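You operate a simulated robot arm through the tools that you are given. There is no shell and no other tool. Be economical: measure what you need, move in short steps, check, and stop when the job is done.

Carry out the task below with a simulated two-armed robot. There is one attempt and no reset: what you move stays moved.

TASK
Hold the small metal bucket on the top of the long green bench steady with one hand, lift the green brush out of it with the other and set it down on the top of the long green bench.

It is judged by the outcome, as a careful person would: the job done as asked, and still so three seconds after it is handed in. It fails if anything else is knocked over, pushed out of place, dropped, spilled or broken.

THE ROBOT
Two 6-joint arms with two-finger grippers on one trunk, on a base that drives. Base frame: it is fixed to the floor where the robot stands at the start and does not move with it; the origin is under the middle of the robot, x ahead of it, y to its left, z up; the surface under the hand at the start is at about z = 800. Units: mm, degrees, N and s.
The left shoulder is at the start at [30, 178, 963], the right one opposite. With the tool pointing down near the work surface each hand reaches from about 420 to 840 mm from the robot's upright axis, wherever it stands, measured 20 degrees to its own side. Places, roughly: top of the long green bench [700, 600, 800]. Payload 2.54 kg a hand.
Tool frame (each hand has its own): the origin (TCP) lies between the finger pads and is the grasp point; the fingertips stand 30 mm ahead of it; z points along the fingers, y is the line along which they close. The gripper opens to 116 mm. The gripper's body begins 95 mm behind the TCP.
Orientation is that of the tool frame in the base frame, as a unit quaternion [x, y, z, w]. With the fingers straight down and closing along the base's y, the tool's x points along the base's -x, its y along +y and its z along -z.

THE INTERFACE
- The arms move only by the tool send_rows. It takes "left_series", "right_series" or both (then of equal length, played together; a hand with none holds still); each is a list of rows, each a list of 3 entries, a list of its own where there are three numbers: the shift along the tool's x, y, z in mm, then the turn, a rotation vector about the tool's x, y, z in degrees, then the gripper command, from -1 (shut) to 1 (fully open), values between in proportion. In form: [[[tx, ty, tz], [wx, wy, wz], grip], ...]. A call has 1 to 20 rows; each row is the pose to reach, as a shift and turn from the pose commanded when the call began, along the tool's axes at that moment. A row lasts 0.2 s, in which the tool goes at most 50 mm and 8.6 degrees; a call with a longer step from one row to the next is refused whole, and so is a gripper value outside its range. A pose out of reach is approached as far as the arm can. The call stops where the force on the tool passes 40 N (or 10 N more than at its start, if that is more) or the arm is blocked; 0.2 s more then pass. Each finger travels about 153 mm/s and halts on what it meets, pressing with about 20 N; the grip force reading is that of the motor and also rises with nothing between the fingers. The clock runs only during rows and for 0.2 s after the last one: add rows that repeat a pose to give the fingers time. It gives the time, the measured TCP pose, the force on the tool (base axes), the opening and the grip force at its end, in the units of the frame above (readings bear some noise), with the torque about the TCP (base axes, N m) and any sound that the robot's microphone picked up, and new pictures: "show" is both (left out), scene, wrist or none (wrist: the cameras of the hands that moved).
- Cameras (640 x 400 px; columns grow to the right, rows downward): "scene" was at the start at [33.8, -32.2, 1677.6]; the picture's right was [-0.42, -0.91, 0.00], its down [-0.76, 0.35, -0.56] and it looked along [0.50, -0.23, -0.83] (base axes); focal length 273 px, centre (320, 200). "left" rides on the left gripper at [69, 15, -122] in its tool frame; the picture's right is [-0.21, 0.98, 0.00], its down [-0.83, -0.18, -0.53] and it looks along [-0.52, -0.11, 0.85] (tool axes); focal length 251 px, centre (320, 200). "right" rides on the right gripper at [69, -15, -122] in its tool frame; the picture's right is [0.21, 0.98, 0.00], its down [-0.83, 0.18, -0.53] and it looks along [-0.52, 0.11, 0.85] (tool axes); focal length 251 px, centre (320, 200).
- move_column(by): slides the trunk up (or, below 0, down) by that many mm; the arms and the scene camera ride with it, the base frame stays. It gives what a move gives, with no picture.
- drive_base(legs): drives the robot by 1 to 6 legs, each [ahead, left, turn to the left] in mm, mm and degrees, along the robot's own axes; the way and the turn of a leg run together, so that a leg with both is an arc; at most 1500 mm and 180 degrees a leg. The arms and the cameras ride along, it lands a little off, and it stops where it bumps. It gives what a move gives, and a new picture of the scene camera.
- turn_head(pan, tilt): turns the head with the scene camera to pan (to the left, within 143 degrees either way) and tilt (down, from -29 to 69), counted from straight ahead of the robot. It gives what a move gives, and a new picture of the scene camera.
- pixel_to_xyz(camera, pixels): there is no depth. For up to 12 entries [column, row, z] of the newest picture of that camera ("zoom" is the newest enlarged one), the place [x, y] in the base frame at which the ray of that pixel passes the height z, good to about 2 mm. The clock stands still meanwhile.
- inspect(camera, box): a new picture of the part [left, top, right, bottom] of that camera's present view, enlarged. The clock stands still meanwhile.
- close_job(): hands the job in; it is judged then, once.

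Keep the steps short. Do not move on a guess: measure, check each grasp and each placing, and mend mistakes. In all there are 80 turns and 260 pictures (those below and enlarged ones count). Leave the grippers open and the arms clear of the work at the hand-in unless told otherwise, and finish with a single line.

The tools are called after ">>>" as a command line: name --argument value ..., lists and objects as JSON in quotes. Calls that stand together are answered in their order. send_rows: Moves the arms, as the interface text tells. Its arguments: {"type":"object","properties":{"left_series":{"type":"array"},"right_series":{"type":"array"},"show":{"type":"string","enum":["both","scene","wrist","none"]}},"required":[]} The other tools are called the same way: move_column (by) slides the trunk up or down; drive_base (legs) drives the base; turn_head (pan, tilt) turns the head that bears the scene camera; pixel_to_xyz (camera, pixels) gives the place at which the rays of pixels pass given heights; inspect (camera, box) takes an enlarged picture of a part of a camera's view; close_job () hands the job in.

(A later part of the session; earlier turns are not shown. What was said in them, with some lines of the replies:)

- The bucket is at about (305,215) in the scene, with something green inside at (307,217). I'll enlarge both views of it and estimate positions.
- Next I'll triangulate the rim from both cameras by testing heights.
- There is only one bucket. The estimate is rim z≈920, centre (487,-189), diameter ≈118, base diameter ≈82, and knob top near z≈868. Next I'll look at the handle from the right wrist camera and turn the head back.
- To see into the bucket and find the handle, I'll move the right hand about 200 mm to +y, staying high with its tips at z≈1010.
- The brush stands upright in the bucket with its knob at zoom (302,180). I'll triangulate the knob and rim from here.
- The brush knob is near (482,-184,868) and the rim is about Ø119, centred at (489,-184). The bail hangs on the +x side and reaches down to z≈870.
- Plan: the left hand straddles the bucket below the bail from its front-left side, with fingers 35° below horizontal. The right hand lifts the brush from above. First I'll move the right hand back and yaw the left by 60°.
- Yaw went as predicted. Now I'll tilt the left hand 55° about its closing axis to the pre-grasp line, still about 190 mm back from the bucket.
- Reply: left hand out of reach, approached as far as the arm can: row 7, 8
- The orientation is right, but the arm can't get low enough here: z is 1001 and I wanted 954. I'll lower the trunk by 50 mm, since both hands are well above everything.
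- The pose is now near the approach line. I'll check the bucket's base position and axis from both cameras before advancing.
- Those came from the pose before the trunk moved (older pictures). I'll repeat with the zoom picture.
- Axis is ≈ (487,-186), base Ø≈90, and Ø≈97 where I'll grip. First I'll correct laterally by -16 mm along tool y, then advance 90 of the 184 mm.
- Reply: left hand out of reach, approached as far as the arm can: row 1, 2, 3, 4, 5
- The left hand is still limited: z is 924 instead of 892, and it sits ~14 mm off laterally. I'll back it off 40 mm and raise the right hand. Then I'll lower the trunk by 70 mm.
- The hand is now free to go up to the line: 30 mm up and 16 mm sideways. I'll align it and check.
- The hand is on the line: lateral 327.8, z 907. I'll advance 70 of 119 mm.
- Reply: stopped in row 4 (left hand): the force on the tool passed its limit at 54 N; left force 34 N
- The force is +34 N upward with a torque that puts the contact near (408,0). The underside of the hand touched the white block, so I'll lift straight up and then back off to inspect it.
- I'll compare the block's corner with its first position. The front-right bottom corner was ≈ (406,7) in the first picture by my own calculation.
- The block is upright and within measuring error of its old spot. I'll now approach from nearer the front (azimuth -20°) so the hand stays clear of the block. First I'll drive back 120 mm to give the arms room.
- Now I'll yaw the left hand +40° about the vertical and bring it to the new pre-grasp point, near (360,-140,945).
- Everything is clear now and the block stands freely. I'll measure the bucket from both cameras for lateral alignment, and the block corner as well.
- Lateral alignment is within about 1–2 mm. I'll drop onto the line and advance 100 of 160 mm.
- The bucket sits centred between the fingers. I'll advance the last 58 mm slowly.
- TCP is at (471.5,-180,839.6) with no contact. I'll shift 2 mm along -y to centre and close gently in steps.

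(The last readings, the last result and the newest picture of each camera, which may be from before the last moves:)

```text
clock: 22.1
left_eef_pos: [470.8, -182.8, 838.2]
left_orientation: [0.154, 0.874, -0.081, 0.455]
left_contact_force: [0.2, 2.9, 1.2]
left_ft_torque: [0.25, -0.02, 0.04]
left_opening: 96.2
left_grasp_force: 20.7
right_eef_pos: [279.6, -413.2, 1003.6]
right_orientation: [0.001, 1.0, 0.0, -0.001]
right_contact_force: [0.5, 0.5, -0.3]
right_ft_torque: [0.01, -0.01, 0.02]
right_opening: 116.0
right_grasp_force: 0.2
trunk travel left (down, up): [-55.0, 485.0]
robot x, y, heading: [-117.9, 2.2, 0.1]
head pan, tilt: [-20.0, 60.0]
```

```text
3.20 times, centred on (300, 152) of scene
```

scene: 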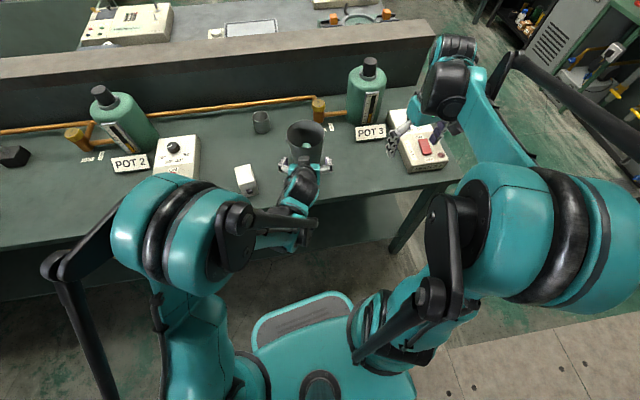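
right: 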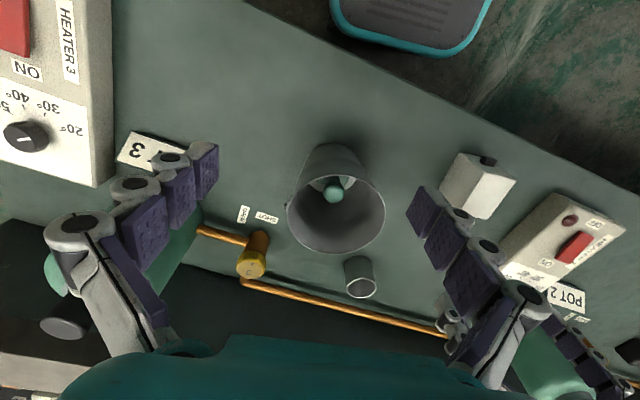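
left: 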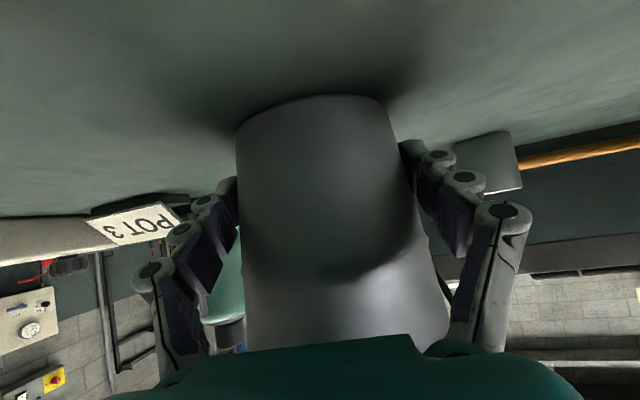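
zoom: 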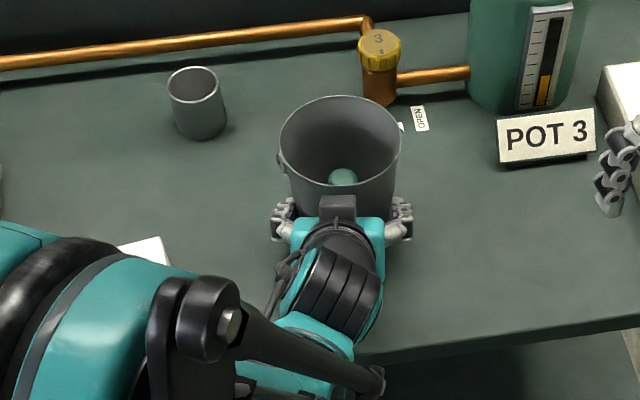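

The bucket is gripped firmly: opening 96 mm, 20.7 N, moved about 1 mm. Now the right hand. I'll raise it, yaw it 90° so its camera stays clear of the left hand, and partly close it to about 54 mm, at y≈-413.

>>> send_rows --right_series '[[[-10, 0, -10], [0, 0, -8.2], 1], [[-28, 0, -20], [0, 0, -16.4], 1], [[-46, 0, -30], [0, 0, -24.6], 0.8], [[-64, 0, -40], [0, 0, -32.8], 0.6], [[-84, 0, -50], [0, 0, -41], 0.4], [[-104, 0, -60], [0, 0, -49.2], 0.2], [[-124, 0, -66], [0, 0, -57.4], -0.07], [[-144, 0, -66], [0, 0, -65.6], -0.07], [[-164, 0, -66], [0, 0, -73.8], -0.07], [[-184, 0, -66], [0, 0, -82], -0.07], [[-204, 0, -66], [0, 0, -90], -0.07], [[-204, 0, -66], [0, 0, -90], -0.07]]' --show "both"

```text
clock: 24.7
left_eef_pos: [471.2, -182.3, 838.6]
left_orientation: [0.154, 0.873, -0.081, 0.455]
left_contact_force: [-0.1, -0.3, 2.0]
left_ft_torque: [0.09, -0.14, 0.02]
left_opening: 96.3
left_grasp_force: 19.9
right_eef_pos: [483.5, -414.3, 1069.3]
right_orientation: [0.708, -0.706, 0.0, 0.0]
right_contact_force: [0.8, -0.7, -0.3]
right_ft_torque: [-0.02, 0.01, 0.01]
right_opening: 53.9
right_grasp_force: 0.0
trunk travel left (down, up): [-55.0, 485.0]
robot x, y, heading: [-120.9, 1.6, -0.1]
head pan, tilt: [-20.0, 60.0]
```

scene: 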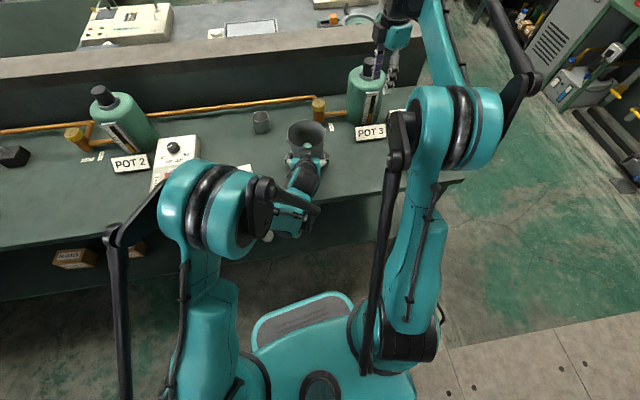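
right: 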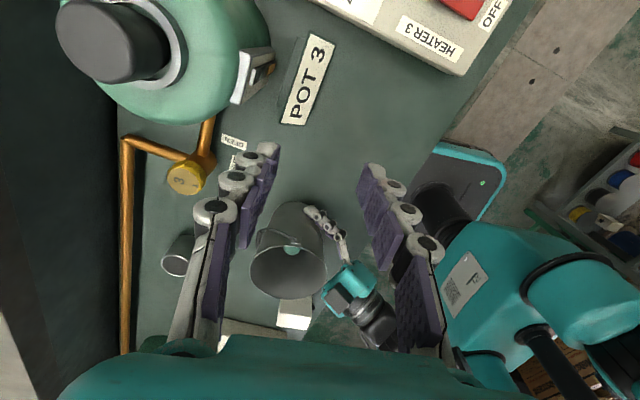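

Now I'll move +y 150 mm to look down into the bucket.

>>> send_rows --right_series '[[[-35, 0, 0], [0, 0, 0], -0.07], [[-75, 0, 0], [0, 0, 0], -0.07], [[-115, 0, 0], [0, 0, 0], -0.07], [[-150, 0, 0], [0, 0, 0], -0.07], [[-150, 0, 0], [0, 0, 0], -0.07]]' --show "both"

>>> inspect --camera "right" --box '[220, 100, 420, 300]'

```text
clock: 25.9
left_eef_pos: [469.7, -182.9, 837.3]
left_orientation: [0.154, 0.874, -0.081, 0.454]
left_contact_force: [-1.9, -0.5, 0.9]
left_ft_torque: [0.15, -0.08, 0.05]
left_opening: 96.5
left_grasp_force: 20.1
right_eef_pos: [484.1, -263.8, 1067.1]
right_orientation: [-0.706, 0.708, 0.001, 0.0]
right_contact_force: [-1.1, 0.3, 0.5]
right_ft_torque: [-0.01, 0.01, 0.01]
right_opening: 54.2
right_grasp_force: 0.1
trunk travel left (down, up): [-55.0, 485.0]
robot x, y, heading: [-122.2, -2.0, -0.3]
head pan, tilt: [-20.0, 60.0]
```

scene: 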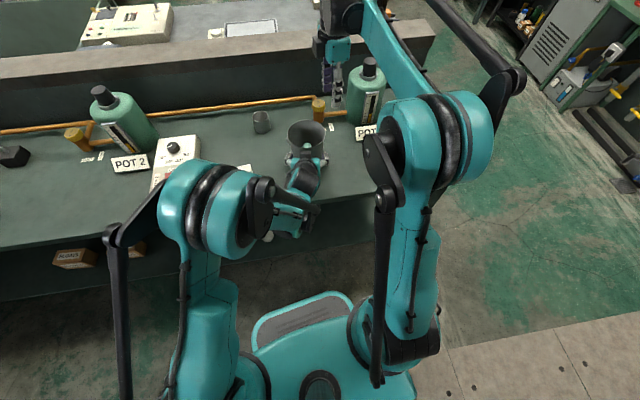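
right: 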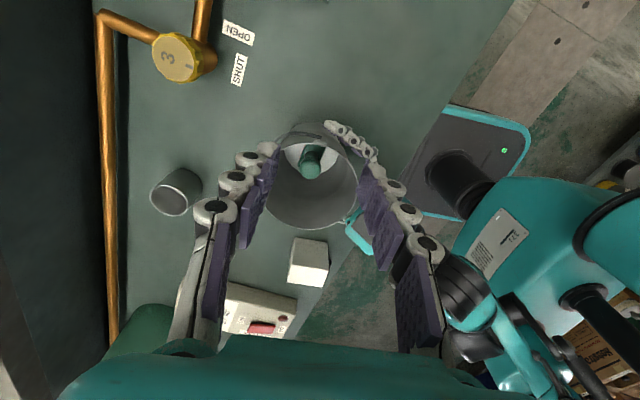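

```text
2.00 times, centred on (320, 200) of right
```

zoom: 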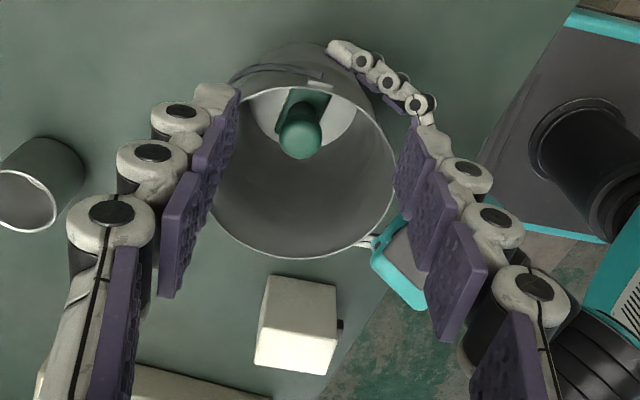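

>>> pixel_to_xyz --camera "zoom" --pixels '[[300, 138, 850], [300, 138, 860], [300, 138, 870], [300, 138, 880], [277, 138, 865], [323, 138, 865], [300, 160, 865], [300, 90, 820], [280, 90, 820], [330, 90, 820]]'

>>> inspect --camera "scene" --box '[265, 105, 345, 155]'

```text
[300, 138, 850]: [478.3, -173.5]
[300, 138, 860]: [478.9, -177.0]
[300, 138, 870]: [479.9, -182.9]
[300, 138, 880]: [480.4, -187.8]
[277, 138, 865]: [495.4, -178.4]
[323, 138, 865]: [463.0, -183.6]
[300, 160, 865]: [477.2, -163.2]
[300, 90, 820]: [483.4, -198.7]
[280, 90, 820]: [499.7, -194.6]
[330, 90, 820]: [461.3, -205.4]
```

```text
8.00 times, centred on (305, 130) of scene
```

zoom: 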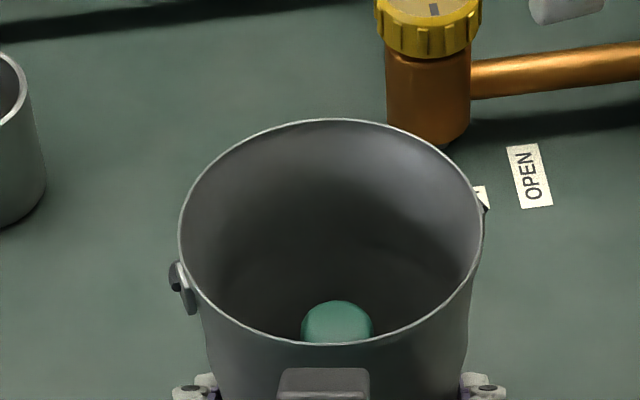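

>>> pixel_to_xyz --camera "zoom" --pixels '[[337, 334, 850], [337, 334, 860], [337, 334, 870], [337, 334, 880]]'

```text
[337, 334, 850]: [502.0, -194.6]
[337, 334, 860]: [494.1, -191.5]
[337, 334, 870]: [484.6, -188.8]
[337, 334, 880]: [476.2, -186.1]
```

Combining both views, the knob centre is ≈ (480,-186.5,876), Ø≈30. I'll centre the right hand above it and descend first to z≈960.

>>> send_rows --right_series '[[[-38, 2, 0], [0, 0, 0], -0.07], [[-77, 4, 0], [0, 0, 0], -0.07], [[-77, 4, 0], [0, 0, 0], -0.07], [[-77, 4, 35], [0, 0, 0], -0.07], [[-77, 4, 70], [0, 0, 0], -0.07], [[-77, 4, 105], [0, 0, 0], -0.07], [[-77, 4, 105], [0, 0, 0], -0.07]]' --show "both"

>>> inspect --camera "scene" --box '[225, 80, 385, 180]'

>>> inspect --camera "right" --box '[220, 40, 420, 240]'

```text
clock: 27.5
left_eef_pos: [470.7, -182.0, 838.5]
left_orientation: [0.154, 0.874, -0.081, 0.454]
left_contact_force: [-0.2, -1.9, 0.2]
left_ft_torque: [0.11, -0.07, 0.0]
left_opening: 96.2
left_grasp_force: 20.3
right_eef_pos: [479.0, -185.0, 962.0]
right_orientation: [-0.707, 0.707, 0.0, 0.0]
right_contact_force: [0.3, -0.6, 0.7]
right_ft_torque: [0.01, -0.01, -0.02]
right_opening: 53.9
right_grasp_force: 0.1
trunk travel left (down, up): [-55.0, 485.0]
robot x, y, heading: [-121.2, 2.0, -0.4]
head pan, tilt: [-20.0, 60.0]
```

scene: 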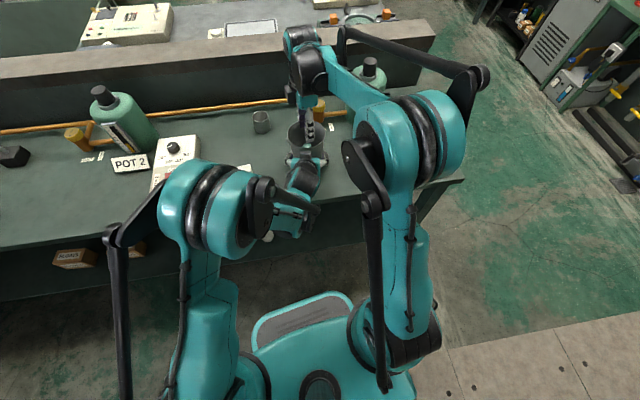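
right: 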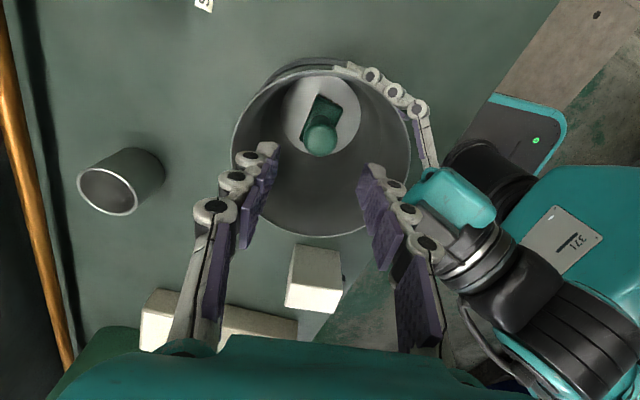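

```text
4.00 times, centred on (305, 130) of scene
```

zoom: 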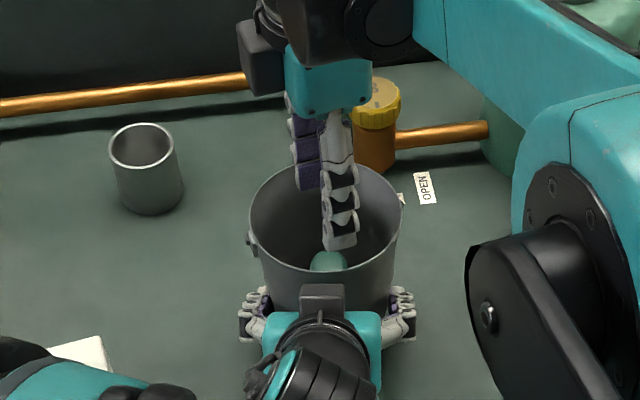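

```text
2.00 times, centred on (320, 140) of right
```

zoom: 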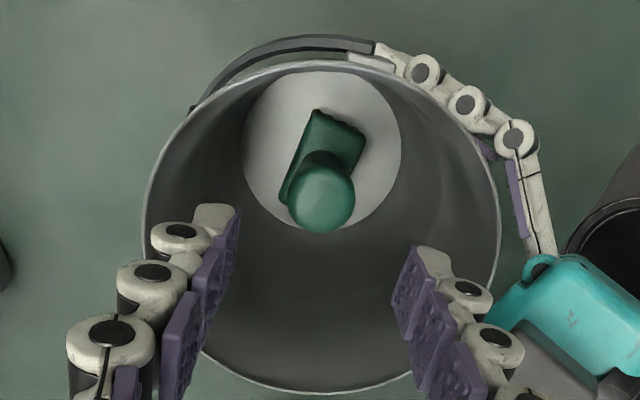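

The view is clear and no parts are near each other. I'll recheck the knob from here at zoom (322,197).

>>> pixel_to_xyz --camera "zoom" --pixels '[[322, 197, 866], [322, 197, 876], [322, 197, 886], [289, 197, 876], [355, 197, 876], [322, 163, 876], [322, 232, 876], [322, 135, 815], [283, 200, 815], [362, 150, 815]]'

```text
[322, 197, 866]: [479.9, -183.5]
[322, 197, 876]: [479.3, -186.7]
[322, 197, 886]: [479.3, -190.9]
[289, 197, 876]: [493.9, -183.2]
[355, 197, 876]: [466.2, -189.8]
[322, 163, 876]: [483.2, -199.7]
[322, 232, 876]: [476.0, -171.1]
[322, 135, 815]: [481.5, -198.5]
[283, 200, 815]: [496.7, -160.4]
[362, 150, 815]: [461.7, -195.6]
```

Consistent: knob at (479.5,-186.5,876). I'll narrow the fingers to 42 mm to clear the bucket walls, then descend to z≈880.

>>> send_rows --right_series '[[[1, 0, 0], [0, 0, 0], -0.276], [[1, 0, 0], [0, 0, 0], -0.276], [[1, 0, 20], [0, 0, 0], -0.276], [[1, 0, 40], [0, 0, 0], -0.276], [[1, 0, 55], [0, 0, 0], -0.276], [[1, 0, 55], [0, 0, 0], -0.276]]' --show "wrist"

>>> inspect --camera "right" --box '[220, 40, 420, 240]'

>>> inspect --camera "scene" --box '[225, 80, 385, 180]'

```text
clock: 28.9
left_eef_pos: [470.2, -180.9, 838.0]
left_orientation: [0.154, 0.874, -0.08, 0.454]
left_contact_force: [-0.7, 1.2, 0.0]
left_ft_torque: [0.15, -0.06, 0.06]
left_opening: 96.4
left_grasp_force: 19.6
right_eef_pos: [479.6, -187.7, 909.4]
right_orientation: [-0.707, 0.707, 0.0, 0.001]
right_contact_force: [0.2, 0.1, 0.3]
right_ft_torque: [-0.02, 0.03, -0.01]
right_opening: 41.9
right_grasp_force: 0.0
trunk travel left (down, up): [-55.0, 485.0]
robot x, y, heading: [-118.2, -3.7, -0.0]
head pan, tilt: [-20.0, 60.0]
```

right: 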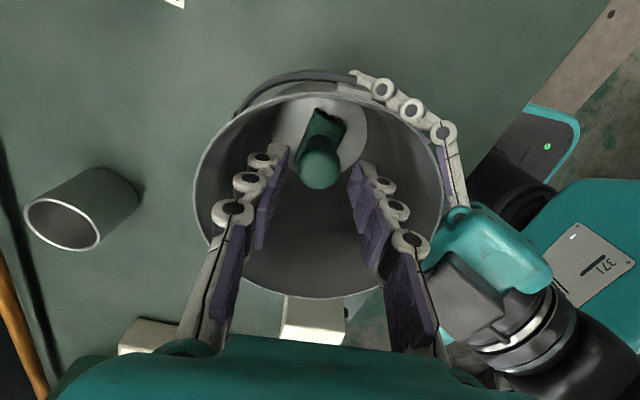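

```text
2.00 times, centred on (320, 140) of right
```

zoom: 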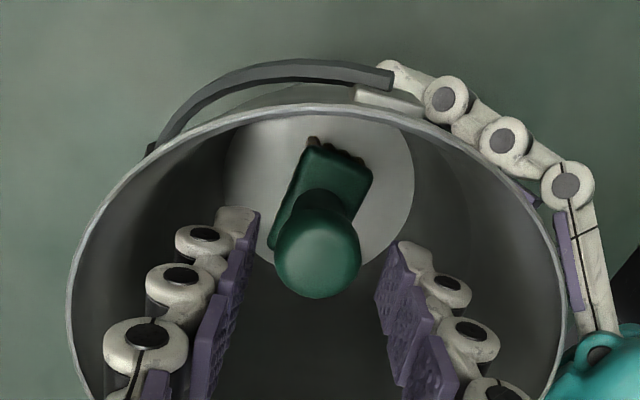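

```text
4.00 times, centred on (305, 130) of scene
```

zoom: 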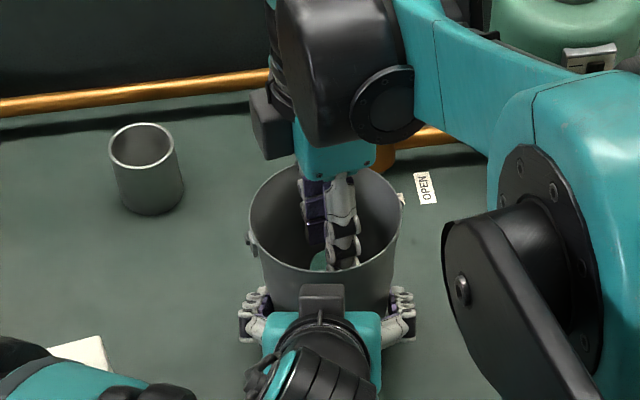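

The knob at zoom (317,250) is centred between the fingers. I'll descend 30 mm more.

>>> send_rows --right_series '[[[-1, 0, 10], [0, 0, 0], -0.276], [[-1, 0, 20], [0, 0, 0], -0.276], [[-1, 0, 30], [0, 0, 0], -0.276], [[-1, 0, 30], [0, 0, 0], -0.276]]' --show "wrist"

>>> inspect --camera "right" --box '[220, 60, 420, 260]'

```text
clock: 29.9
left_eef_pos: [470.7, -181.4, 838.5]
left_orientation: [0.154, 0.874, -0.081, 0.454]
left_contact_force: [-0.7, 0.0, 0.1]
left_ft_torque: [0.17, -0.08, 0.03]
left_opening: 96.3
left_grasp_force: 19.7
right_eef_pos: [478.3, -186.6, 878.4]
right_orientation: [0.707, -0.707, 0.0, 0.0]
right_contact_force: [-0.2, 0.0, 0.8]
right_ft_torque: [0.0, 0.01, -0.01]
right_opening: 41.9
right_grasp_force: 0.0
trunk travel left (down, up): [-55.0, 485.0]
robot x, y, heading: [-124.1, 0.8, 0.3]
head pan, tilt: [-20.0, 60.0]
```

right: 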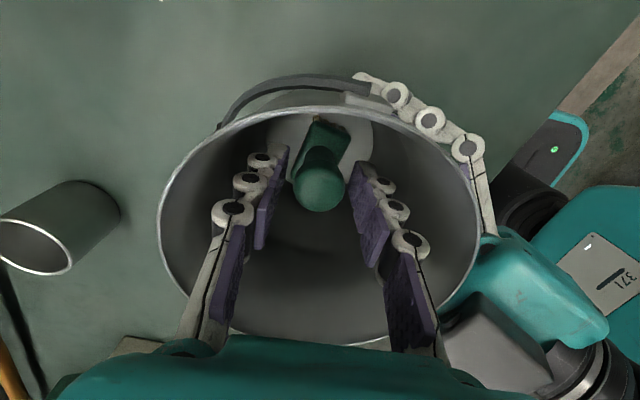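

```text
2.00 times, centred on (320, 160) of right
```

zoom: 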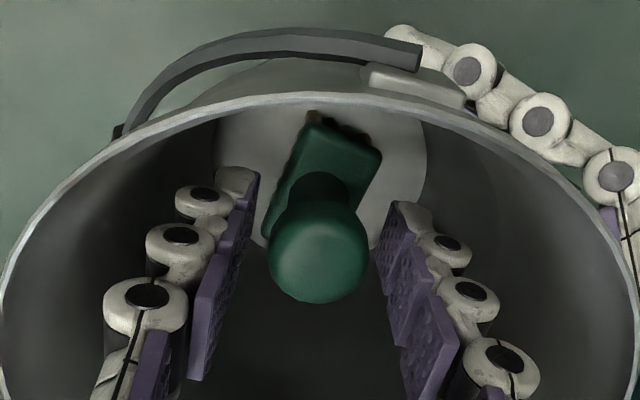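

The TCP projects to pixel (320,192) and the knob is at (318,186), so it is at the grasp point. Closing gently.

>>> send_rows --right_series '[[[0, 0, 0], [0, 0, 0], -0.4], [[0, 0, 0], [0, 0, 0], -0.48], [[0, 0, 0], [0, 0, 0], -0.54], [[0, 0, 0], [0, 0, 0], -0.6], [[0, 0, 0], [0, 0, 0], -0.8], [[0, 0, 0], [0, 0, 0], -1], [[0, 0, 0], [0, 0, 0], -1]]' --show "wrist"

>>> inspect --camera "right" --box '[220, 60, 420, 260]'

```text
clock: 31.5
left_eef_pos: [471.3, -182.1, 838.4]
left_orientation: [0.154, 0.874, -0.081, 0.454]
left_contact_force: [-0.1, 1.2, -0.4]
left_ft_torque: [0.14, -0.03, 0.0]
left_opening: 96.6
left_grasp_force: 19.9
right_eef_pos: [479.5, -185.6, 880.6]
right_orientation: [0.707, -0.707, 0.0, 0.0]
right_contact_force: [0.7, -0.4, -0.7]
right_ft_torque: [0.0, 0.02, -0.03]
right_opening: 27.8
right_grasp_force: 19.8
trunk travel left (down, up): [-55.0, 485.0]
robot x, y, heading: [-117.7, 3.3, -0.1]
head pan, tilt: [-20.0, 60.0]
```

right: 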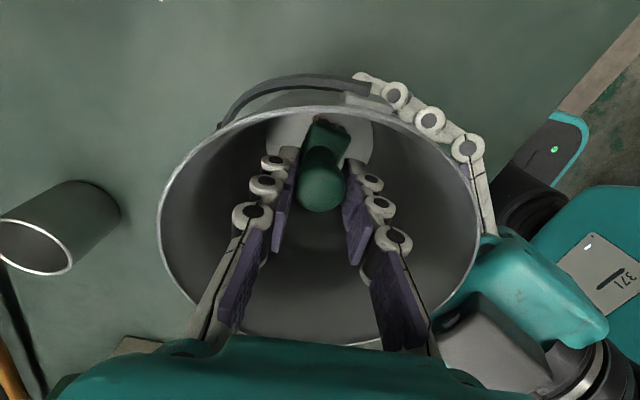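

```text
2.00 times, centred on (320, 160) of right
```

zoom: 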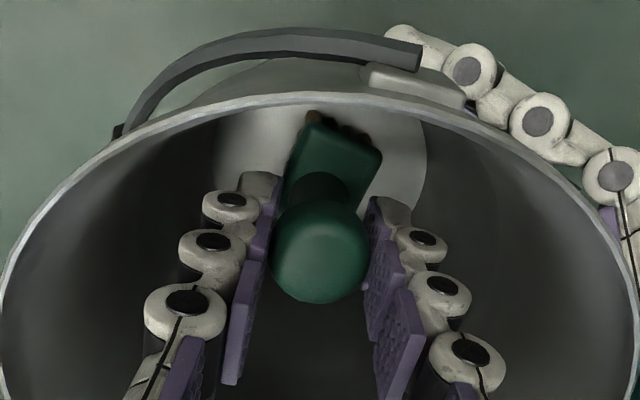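

The knob is gripped: 27.8 mm, 19.8 N. I'll lift 40 mm first and check.

>>> send_rows --right_series '[[[0, 0, -10], [0, 0, 0], -1], [[0, 0, -20], [0, 0, 0], -1], [[0, 0, -30], [0, 0, 0], -1], [[0, 0, -40], [0, 0, 0], -1]]' --show "wrist"

```text
clock: 32.5
left_eef_pos: [471.3, -183.2, 837.7]
left_orientation: [0.154, 0.874, -0.081, 0.454]
left_contact_force: [-1.6, 1.3, 0.0]
left_ft_torque: [0.13, -0.02, 0.03]
left_opening: 96.6
left_grasp_force: 20.0
right_eef_pos: [478.4, -185.4, 919.5]
right_orientation: [-0.707, 0.707, 0.0, 0.0]
right_contact_force: [-0.2, 0.4, -0.9]
right_ft_torque: [0.01, -0.02, -0.01]
right_opening: 27.9
right_grasp_force: 20.2
trunk travel left (down, up): [-55.0, 485.0]
robot x, y, heading: [-122.4, -1.9, 0.2]
head pan, tilt: [-20.0, 60.0]
```

right: 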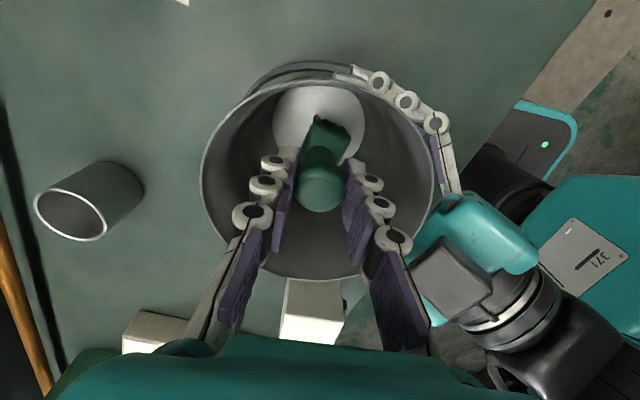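

The brush rises with the hand and the bucket is still. I'll lift it a further 150 mm, clear of the rim.

>>> send_rows --right_series '[[[0, 0, -15], [0, 0, 0], -1], [[0, 0, -35], [0, 0, 0], -1], [[0, 0, -55], [0, 0, 0], -1], [[0, 0, -75], [0, 0, 0], -1], [[0, 0, -95], [0, 0, 0], -1], [[0, 0, -115], [0, 0, 0], -1], [[0, 0, -135], [0, 0, 0], -1], [[0, 0, -150], [0, 0, 0], -1], [[0, 0, -150], [0, 0, 0], -1]]' --show "both"

>>> inspect --camera "scene" --box '[225, 80, 385, 180]'

>>> inspect --camera "left" --box '[0, 0, 640, 400]'

```text
clock: 34.5
left_eef_pos: [470.8, -181.8, 838.3]
left_orientation: [0.153, 0.874, -0.08, 0.453]
left_contact_force: [-0.7, 0.2, -0.3]
left_ft_torque: [0.09, 0.0, 0.03]
left_opening: 96.2
left_grasp_force: 19.7
right_eef_pos: [480.0, -184.7, 1070.1]
right_orientation: [0.708, -0.707, 0.001, 0.001]
right_contact_force: [-0.4, -0.4, -1.0]
right_ft_torque: [-0.02, -0.02, 0.01]
right_opening: 27.9
right_grasp_force: 19.7
trunk travel left (down, up): [-55.0, 485.0]
robot x, y, heading: [-122.1, -2.3, -0.1]
head pan, tilt: [-20.0, 60.0]
```

scene: 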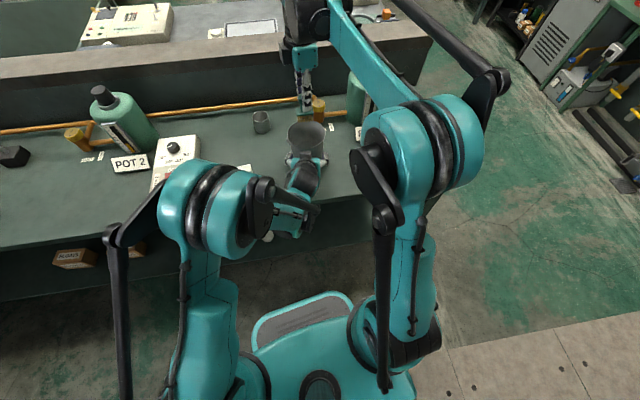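
right: 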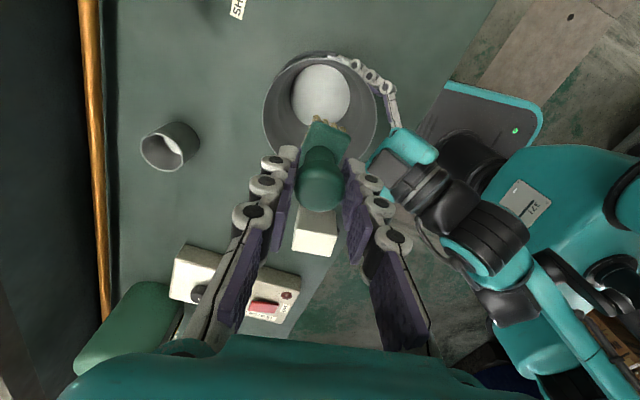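

```text
4.00 times, centred on (305, 130) of scene
```

zoom: 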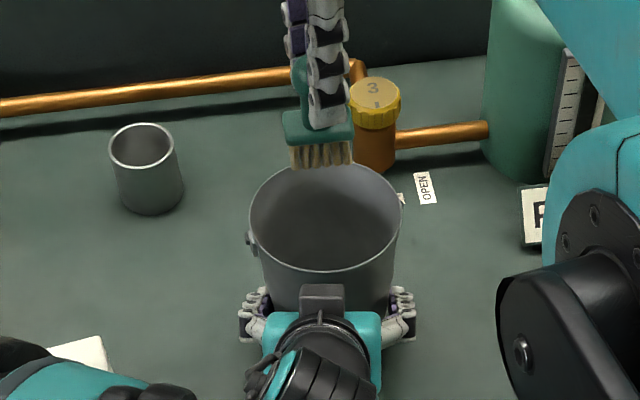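

```text
1.00 times, centred on (320, 200) of left (not enlarged: the box is as wide or as high as the picture)
```

zoom: 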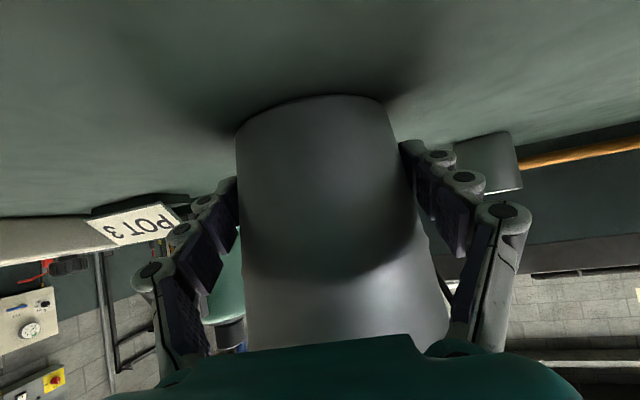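

The brush is out: a small upright scrubbing brush with its bristles about 77 mm below the TCP. Now I'll find free bench to the right of the bucket by measuring the sign, the heater edge and the gap.

>>> inspect --camera "right" --box '[0, 0, 640, 400]'

>>> turn_head --pan -25 --tilt 55

>>> inspect --camera "scene" --box '[200, 100, 440, 250]'

```text
1.00 times, centred on (320, 200) of right (not enlarged: the box is as wide or as high as the picture)
```

zoom: 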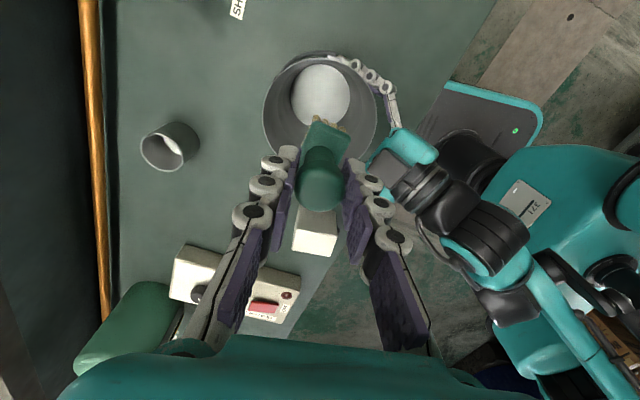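

```text
clock: 35.1
left_eef_pos: [470.7, -181.8, 838.0]
left_orientation: [0.153, 0.875, -0.08, 0.453]
left_contact_force: [-1.4, 1.3, 0.0]
left_ft_torque: [0.09, -0.05, 0.06]
left_opening: 96.2
left_grasp_force: 19.4
right_eef_pos: [479.5, -184.6, 1070.4]
right_orientation: [-0.707, 0.707, 0.0, 0.0]
right_contact_force: [0.2, 0.0, -0.8]
right_ft_torque: [-0.02, -0.01, 0.04]
right_opening: 27.6
right_grasp_force: 20.0
trunk travel left (down, up): [-55.0, 485.0]
robot x, y, heading: [-119.1, 1.4, -0.2]
head pan, tilt: [-25.0, 55.0]
```

scene: 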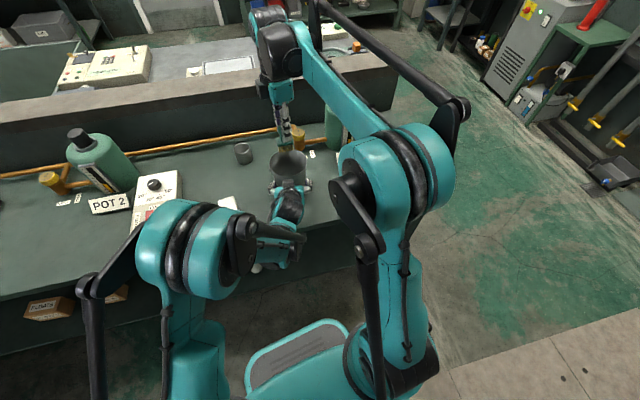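

```text
2.67 times, centred on (320, 175) of scene
```

zoom: 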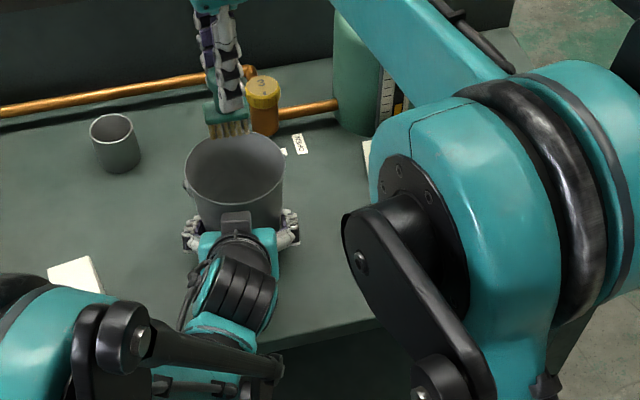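

>>> pixel_to_xyz --camera "zoom" --pixels '[[367, 150, 800], [365, 180, 800], [300, 150, 800], [330, 230, 800], [345, 200, 800], [295, 235, 835], [370, 315, 800], [280, 348, 800]]'

```text
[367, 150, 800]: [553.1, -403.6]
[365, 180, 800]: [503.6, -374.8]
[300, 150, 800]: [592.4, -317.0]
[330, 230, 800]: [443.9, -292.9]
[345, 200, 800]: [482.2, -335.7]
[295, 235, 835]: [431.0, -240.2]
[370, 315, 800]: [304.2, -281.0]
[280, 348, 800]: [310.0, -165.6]
```

The spot (470,-330) is open bench: bucket grip to y -245, sign beyond x 550 and heater beyond y -480. I'll move the brush there high up, then lower to z≈890.

>>> send_rows --right_series '[[[25, 2, 0], [0, 0, 0], -1], [[55, 4, 0], [0, 0, 0], -1], [[85, 6, 0], [0, 0, 0], -1], [[115, 8, 0], [0, 0, 0], -1], [[145, 10, 0], [0, 0, 0], -1], [[145, 10, 0], [0, 0, 0], -1], [[145, 10, 25], [0, 0, 0], -1], [[145, 10, 55], [0, 0, 0], -1], [[145, 10, 85], [0, 0, 0], -1], [[145, 10, 115], [0, 0, 0], -1], [[145, 10, 145], [0, 0, 0], -1], [[145, 10, 165], [0, 0, 0], -1], [[145, 10, 180], [0, 0, 0], -1], [[145, 10, 180], [0, 0, 0], -1]]' --show "both"

>>> inspect --camera "scene" --box '[240, 110, 400, 210]'

```text
clock: 38.1
left_eef_pos: [471.2, -180.7, 838.5]
left_orientation: [0.154, 0.874, -0.081, 0.454]
left_contact_force: [-0.9, -0.4, 0.1]
left_ft_torque: [0.12, -0.05, 0.01]
left_opening: 96.3
left_grasp_force: 19.6
right_eef_pos: [469.2, -329.0, 891.0]
right_orientation: [0.707, -0.707, 0.0, 0.0]
right_contact_force: [-0.1, -0.1, -0.8]
right_ft_torque: [0.01, -0.02, -0.01]
right_opening: 27.6
right_grasp_force: 20.1
trunk travel left (down, up): [-55.0, 485.0]
robot x, y, heading: [-118.1, -1.5, -0.1]
head pan, tilt: [-25.0, 55.0]
```

scene: 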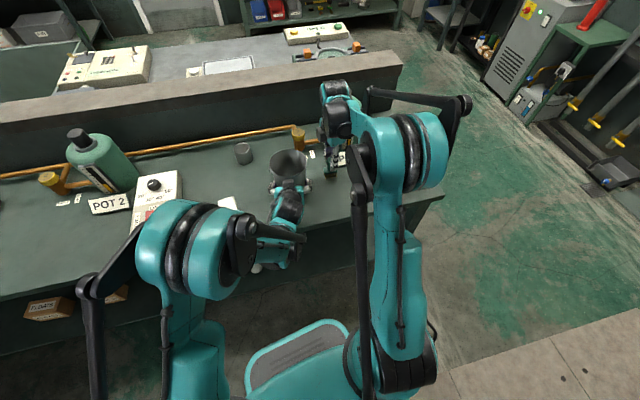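
right: 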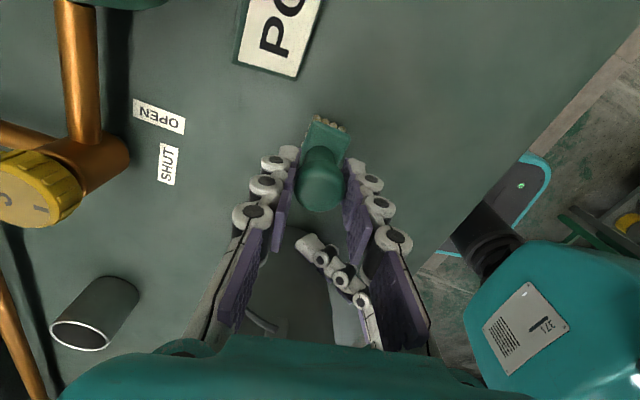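

```text
4.00 times, centred on (320, 160) of scene
```

zoom: 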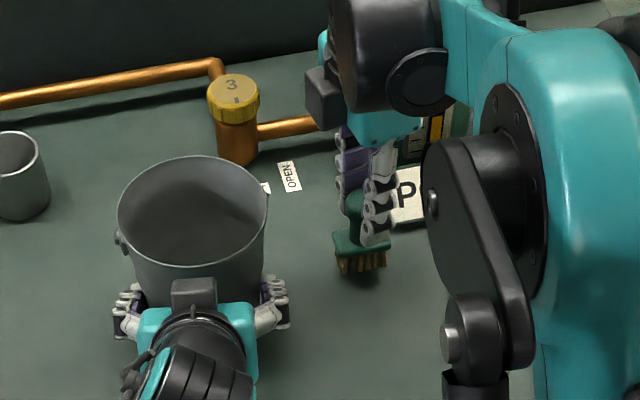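

The brush hangs just above clear bench. I'll lower it in small steps to feel contact.

>>> send_rows --right_series '[[[0, 0, 4], [0, 0, 0], -1], [[0, 0, 8], [0, 0, 0], -1], [[0, 0, 11], [0, 0, 0], -1], [[0, 0, 11], [0, 0, 0], -1]]' --show "none"

>>> inspect --camera "scene" --box '[300, 140, 364, 180]'

```text
clock: 39.1
left_eef_pos: [470.3, -182.2, 837.9]
left_orientation: [0.154, 0.874, -0.08, 0.453]
left_contact_force: [-0.6, -0.1, -0.8]
left_ft_torque: [0.08, -0.05, 0.05]
left_opening: 96.3
left_grasp_force: 19.7
right_eef_pos: [470.7, -332.3, 879.1]
right_orientation: [-0.707, 0.707, 0.0, 0.0]
right_contact_force: [0.1, -0.4, -0.5]
right_ft_torque: [-0.01, 0.0, -0.02]
right_opening: 27.5
right_grasp_force: 20.0
trunk travel left (down, up): [-55.0, 485.0]
robot x, y, heading: [-118.1, -0.4, -0.2]
head pan, tilt: [-25.0, 55.0]
```

```text
10.00 times, centred on (332, 160) of scene
```

zoom: 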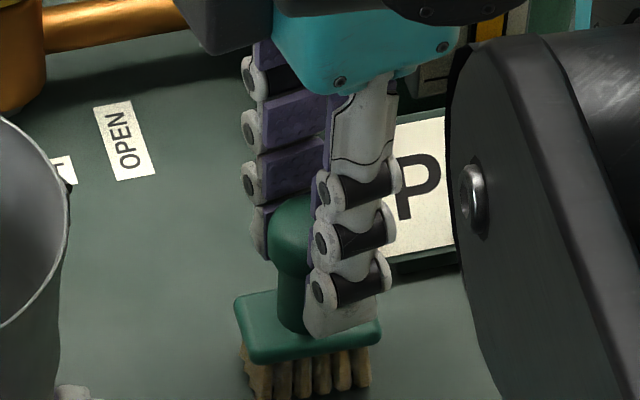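

No contact yet (-0.5 N). I'll continue in 1.5 mm steps.

>>> send_rows --right_series '[[[0, 0, 1.5], [0, 0, 0], -1], [[0, 0, 3], [0, 0, 0], -1], [[0, 0, 3], [0, 0, 0], -1]]' --show "none"

>>> inspect --camera "scene" --box '[300, 150, 364, 190]'

```text
clock: 40.0
left_eef_pos: [469.7, -182.9, 838.9]
left_orientation: [0.153, 0.874, -0.08, 0.453]
left_contact_force: [-0.1, -0.4, -0.4]
left_ft_torque: [0.01, 0.04, 0.0]
left_opening: 96.3
left_grasp_force: 20.2
right_eef_pos: [469.0, -331.3, 877.0]
right_orientation: [0.707, -0.707, 0.0, 0.0]
right_contact_force: [1.2, -1.0, 8.7]
right_ft_torque: [-0.04, -0.03, 0.02]
right_opening: 27.6
right_grasp_force: 19.8
trunk travel left (down, up): [-55.0, 485.0]
robot x, y, heading: [-121.0, -2.5, 0.1]
head pan, tilt: [-25.0, 55.0]
```

```text
10.00 times, centred on (332, 170) of scene
```

zoom: 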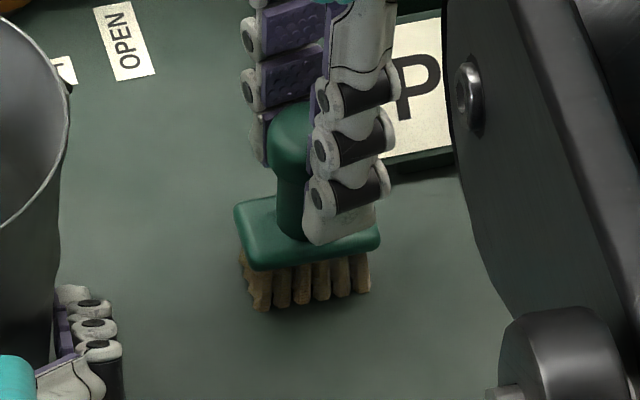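

The bristles are down with 8.7 N of contact. I'll ease off 0.7 mm and open slowly.

>>> send_rows --right_series '[[[0, 0, -0.7], [0, 0, 0], -1], [[0, 0, -0.7], [0, 0, 0], -0.52], [[0, 0, -0.7], [0, 0, 0], -0.46], [[0, 0, -0.7], [0, 0, 0], -0.38], [[0, 0, -0.7], [0, 0, 0], -0.25], [[0, 0, -0.7], [0, 0, 0], -0.1], [[0, 0, -0.7], [0, 0, 0], 0]]' --show "wrist"

>>> inspect --camera "scene" --box '[300, 150, 364, 190]'

```text
clock: 41.5
left_eef_pos: [471.1, -182.6, 837.5]
left_orientation: [0.154, 0.874, -0.08, 0.454]
left_contact_force: [0.0, -0.6, 0.4]
left_ft_torque: [0.12, -0.03, -0.02]
left_opening: 96.3
left_grasp_force: 19.6
right_eef_pos: [468.9, -331.2, 876.9]
right_orientation: [-0.707, 0.707, 0.0, 0.0]
right_contact_force: [0.4, -0.7, -0.3]
right_ft_torque: [0.03, -0.01, -0.02]
right_opening: 57.9
right_grasp_force: 0.0
trunk travel left (down, up): [-55.0, 485.0]
robot x, y, heading: [-119.5, -1.4, -0.1]
head pan, tilt: [-25.0, 55.0]
```

right: 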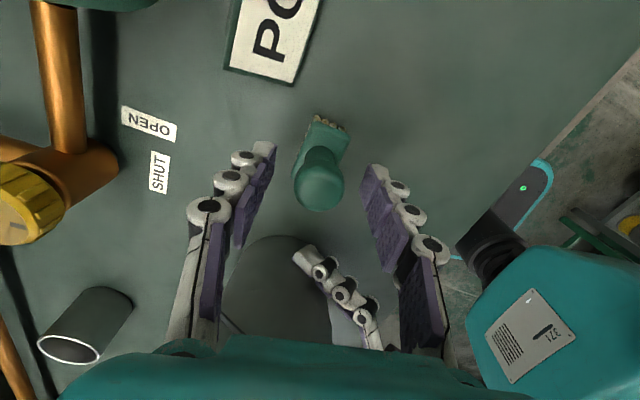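

```text
10.00 times, centred on (332, 170) of scene
```

zoom: 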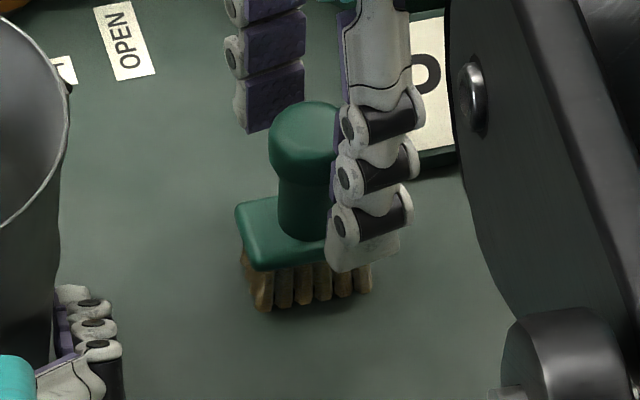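

The brush stands free. The right hand goes straight up 180 mm. Then the left opens evenly.

>>> send_rows --right_series '[[[0, 0, -20], [0, 0, 0], 0], [[0, 0, -50], [0, 0, 0], 0], [[0, 0, -80], [0, 0, 0], 0], [[0, 0, -110], [0, 0, 0], 0], [[0, 0, -145], [0, 0, 0], 0.3], [[0, 0, -180], [0, 0, 0], 0.7], [[0, 0, -180], [0, 0, 0], 1]]' --show "none"

>>> send_rows --left_series '[[[0, 0, 0], [0, 0, 0], 0.62], [[0, 0, 0], [0, 0, 0], 0.68], [[0, 0, 0], [0, 0, 0], 0.74], [[0, 0, 0], [0, 0, 0], 0.85], [[0, 0, 0], [0, 0, 0], 1], [[0, 0, 0], [0, 0, 0], 1]]' --show "both"

>>> inspect --camera "scene" --box '[240, 110, 400, 210]'

```text
clock: 43.1
left_eef_pos: [470.7, -181.5, 838.7]
left_orientation: [0.154, 0.874, -0.081, 0.454]
left_contact_force: [0.3, 0.0, 0.2]
left_ft_torque: [0.07, -0.01, -0.01]
left_opening: 96.2
left_grasp_force: 20.6
right_eef_pos: [468.5, -331.7, 1056.8]
right_orientation: [0.707, -0.707, 0.0, 0.0]
right_contact_force: [-0.4, -0.3, -0.6]
right_ft_torque: [0.02, 0.02, 0.0]
right_opening: 115.9
right_grasp_force: 0.0
trunk travel left (down, up): [-55.0, 485.0]
robot x, y, heading: [-115.3, -1.8, 0.1]
head pan, tilt: [-25.0, 55.0]
```

```text
clock: 44.5
left_eef_pos: [471.1, -181.3, 837.5]
left_orientation: [0.153, 0.874, -0.081, 0.454]
left_contact_force: [0.2, -0.1, 0.7]
left_ft_torque: [0.03, -0.01, 0.01]
left_opening: 115.7
left_grasp_force: 0.0
right_eef_pos: [469.5, -331.6, 1056.1]
right_orientation: [-0.707, 0.707, 0.0, 0.001]
right_contact_force: [0.2, 0.1, -0.6]
right_ft_torque: [0.0, 0.01, 0.0]
right_opening: 116.0
right_grasp_force: 0.0
trunk travel left (down, up): [-55.0, 485.0]
robot x, y, heading: [-120.0, -0.6, -0.0]
head pan, tilt: [-25.0, 55.0]
```

scene: 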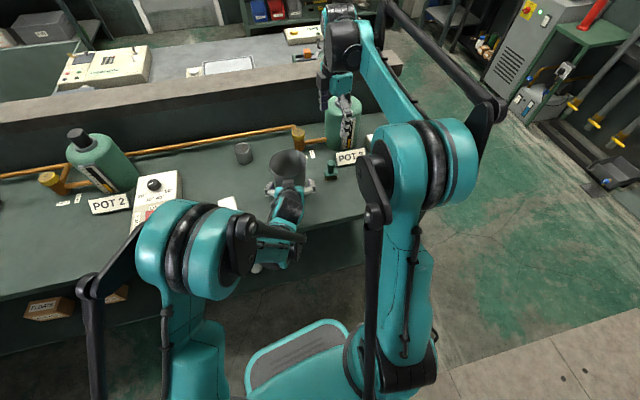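
left: 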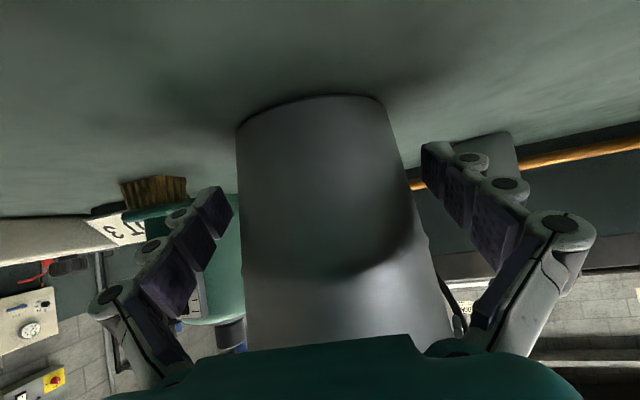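

```text
4.00 times, centred on (320, 160) of scene
```

zoom: 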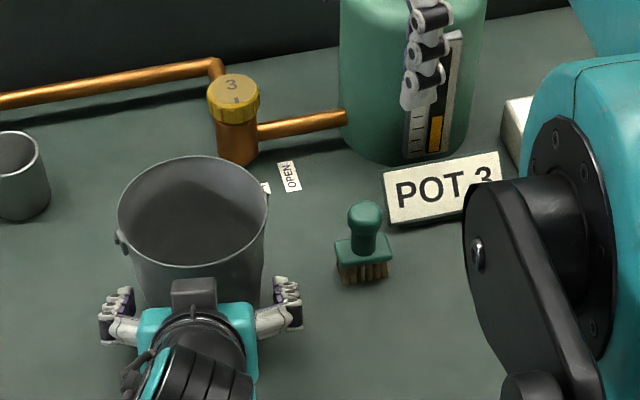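

The brush stands upright and the bucket is released. I'll retreat the left hand back along its approach line.

>>> send_rows --left_series '[[[0, 0, -15], [0, 0, 0], 1], [[0, 0, -35], [0, 0, 0], 1], [[0, 0, -60], [0, 0, 0], 1], [[0, 0, -85], [0, 0, 0], 1], [[0, 0, -110], [0, 0, 0], 1], [[0, 0, -135], [0, 0, 0], 1], [[0, 0, -158], [0, 0, 0], 1], [[0, 0, -158], [0, 0, 0], 1]]' --show "both"

>>> inspect --camera "scene" --box '[200, 110, 400, 235]'

```text
clock: 46.4
left_eef_pos: [350.7, -139.6, 928.6]
left_orientation: [0.154, 0.874, -0.081, 0.454]
left_contact_force: [0.0, -0.4, -0.3]
left_ft_torque: [0.0, 0.0, 0.01]
left_opening: 116.0
left_grasp_force: 0.1
right_eef_pos: [469.6, -332.2, 1057.7]
right_orientation: [0.707, -0.707, 0.0, 0.0]
right_contact_force: [-0.1, 0.6, 0.5]
right_ft_torque: [-0.03, 0.03, 0.0]
right_opening: 116.1
right_grasp_force: 0.1
trunk travel left (down, up): [-55.0, 485.0]
robot x, y, heading: [-121.7, -1.6, -0.1]
head pan, tilt: [-25.0, 55.0]
```

scene: 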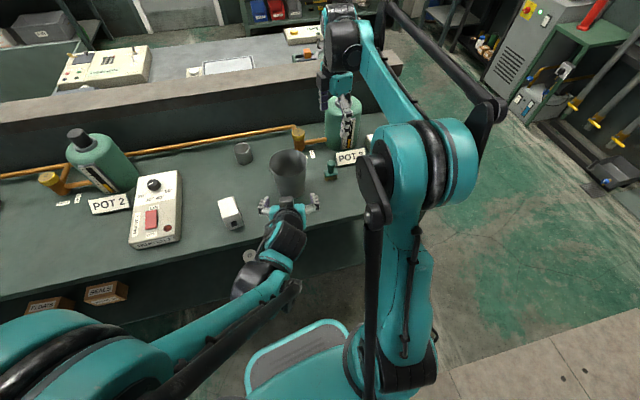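
left: 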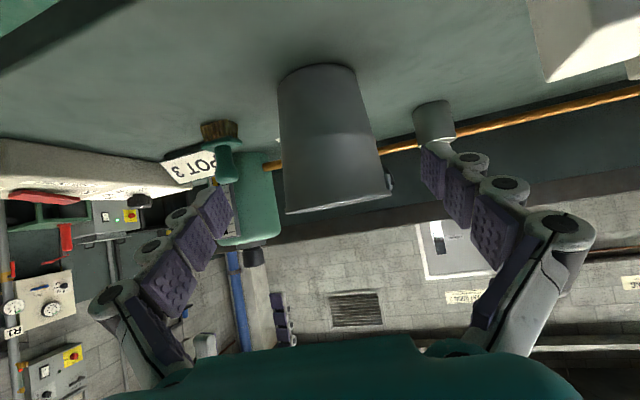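

```text
3.20 times, centred on (300, 172) of scene
```

zoom: 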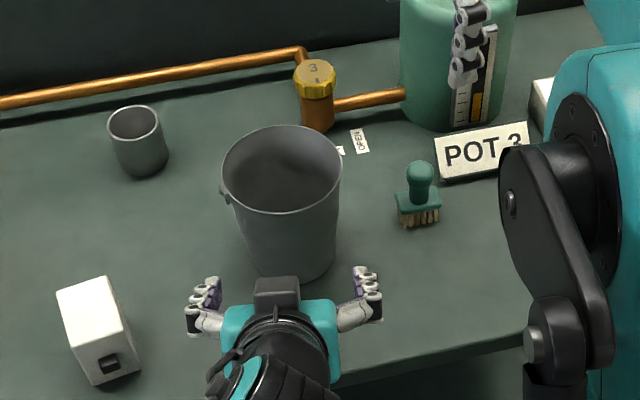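

The bucket is upright in its place, the brush stands on the bench, and the block and cup are undisturbed. I'll drive back 150 mm to clear both arms.

>>> drive_base --legs '[[-150, 0, 0]]'

>>> inspect --camera "scene" --box '[180, 80, 400, 220]'

```text
clock: 47.7
left_eef_pos: [202.0, -139.5, 930.3]
left_orientation: [0.153, 0.874, -0.081, 0.455]
left_contact_force: [-0.1, 0.9, 1.0]
left_ft_torque: [-0.03, -0.03, 0.03]
left_opening: 116.0
left_grasp_force: 0.1
right_eef_pos: [319.7, -333.7, 1057.2]
right_orientation: [0.707, -0.707, 0.0, 0.0]
right_contact_force: [-0.1, -0.3, 0.7]
right_ft_torque: [0.02, -0.03, -0.02]
right_opening: 116.0
right_grasp_force: 0.1
trunk travel left (down, up): [-55.0, 485.0]
robot x, y, heading: [-273.5, 1.7, -0.1]
head pan, tilt: [-25.0, 55.0]
```

scene: 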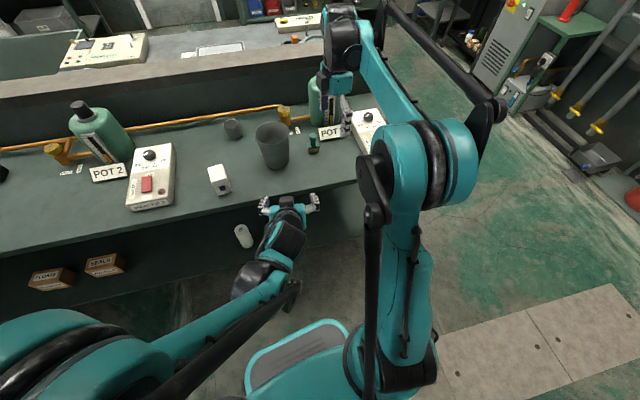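

```text
2.86 times, centred on (290, 150) of scene
```

zoom: 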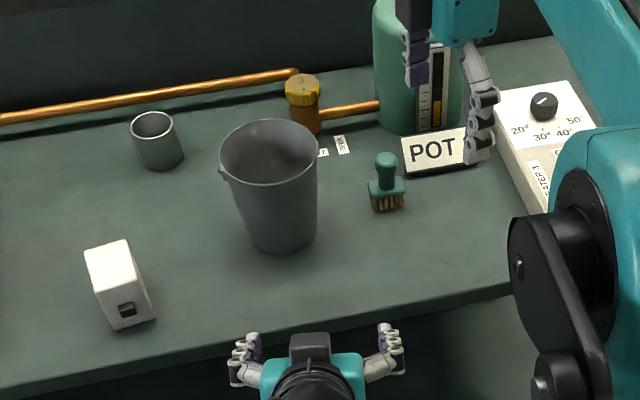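

Everything is stable, the grippers are open and the arms are clear, so I'm handing in.

>>> close_job

```text
The job is handed in.
```

The green brush is out of the bucket and standing upright on the long green bench; the left hand held the bucket throughout (it shifted about 1 mm), and although that hand briefly pressed on the white block on its first approach, the block is still upright and measured within a few millimetres of where it was.
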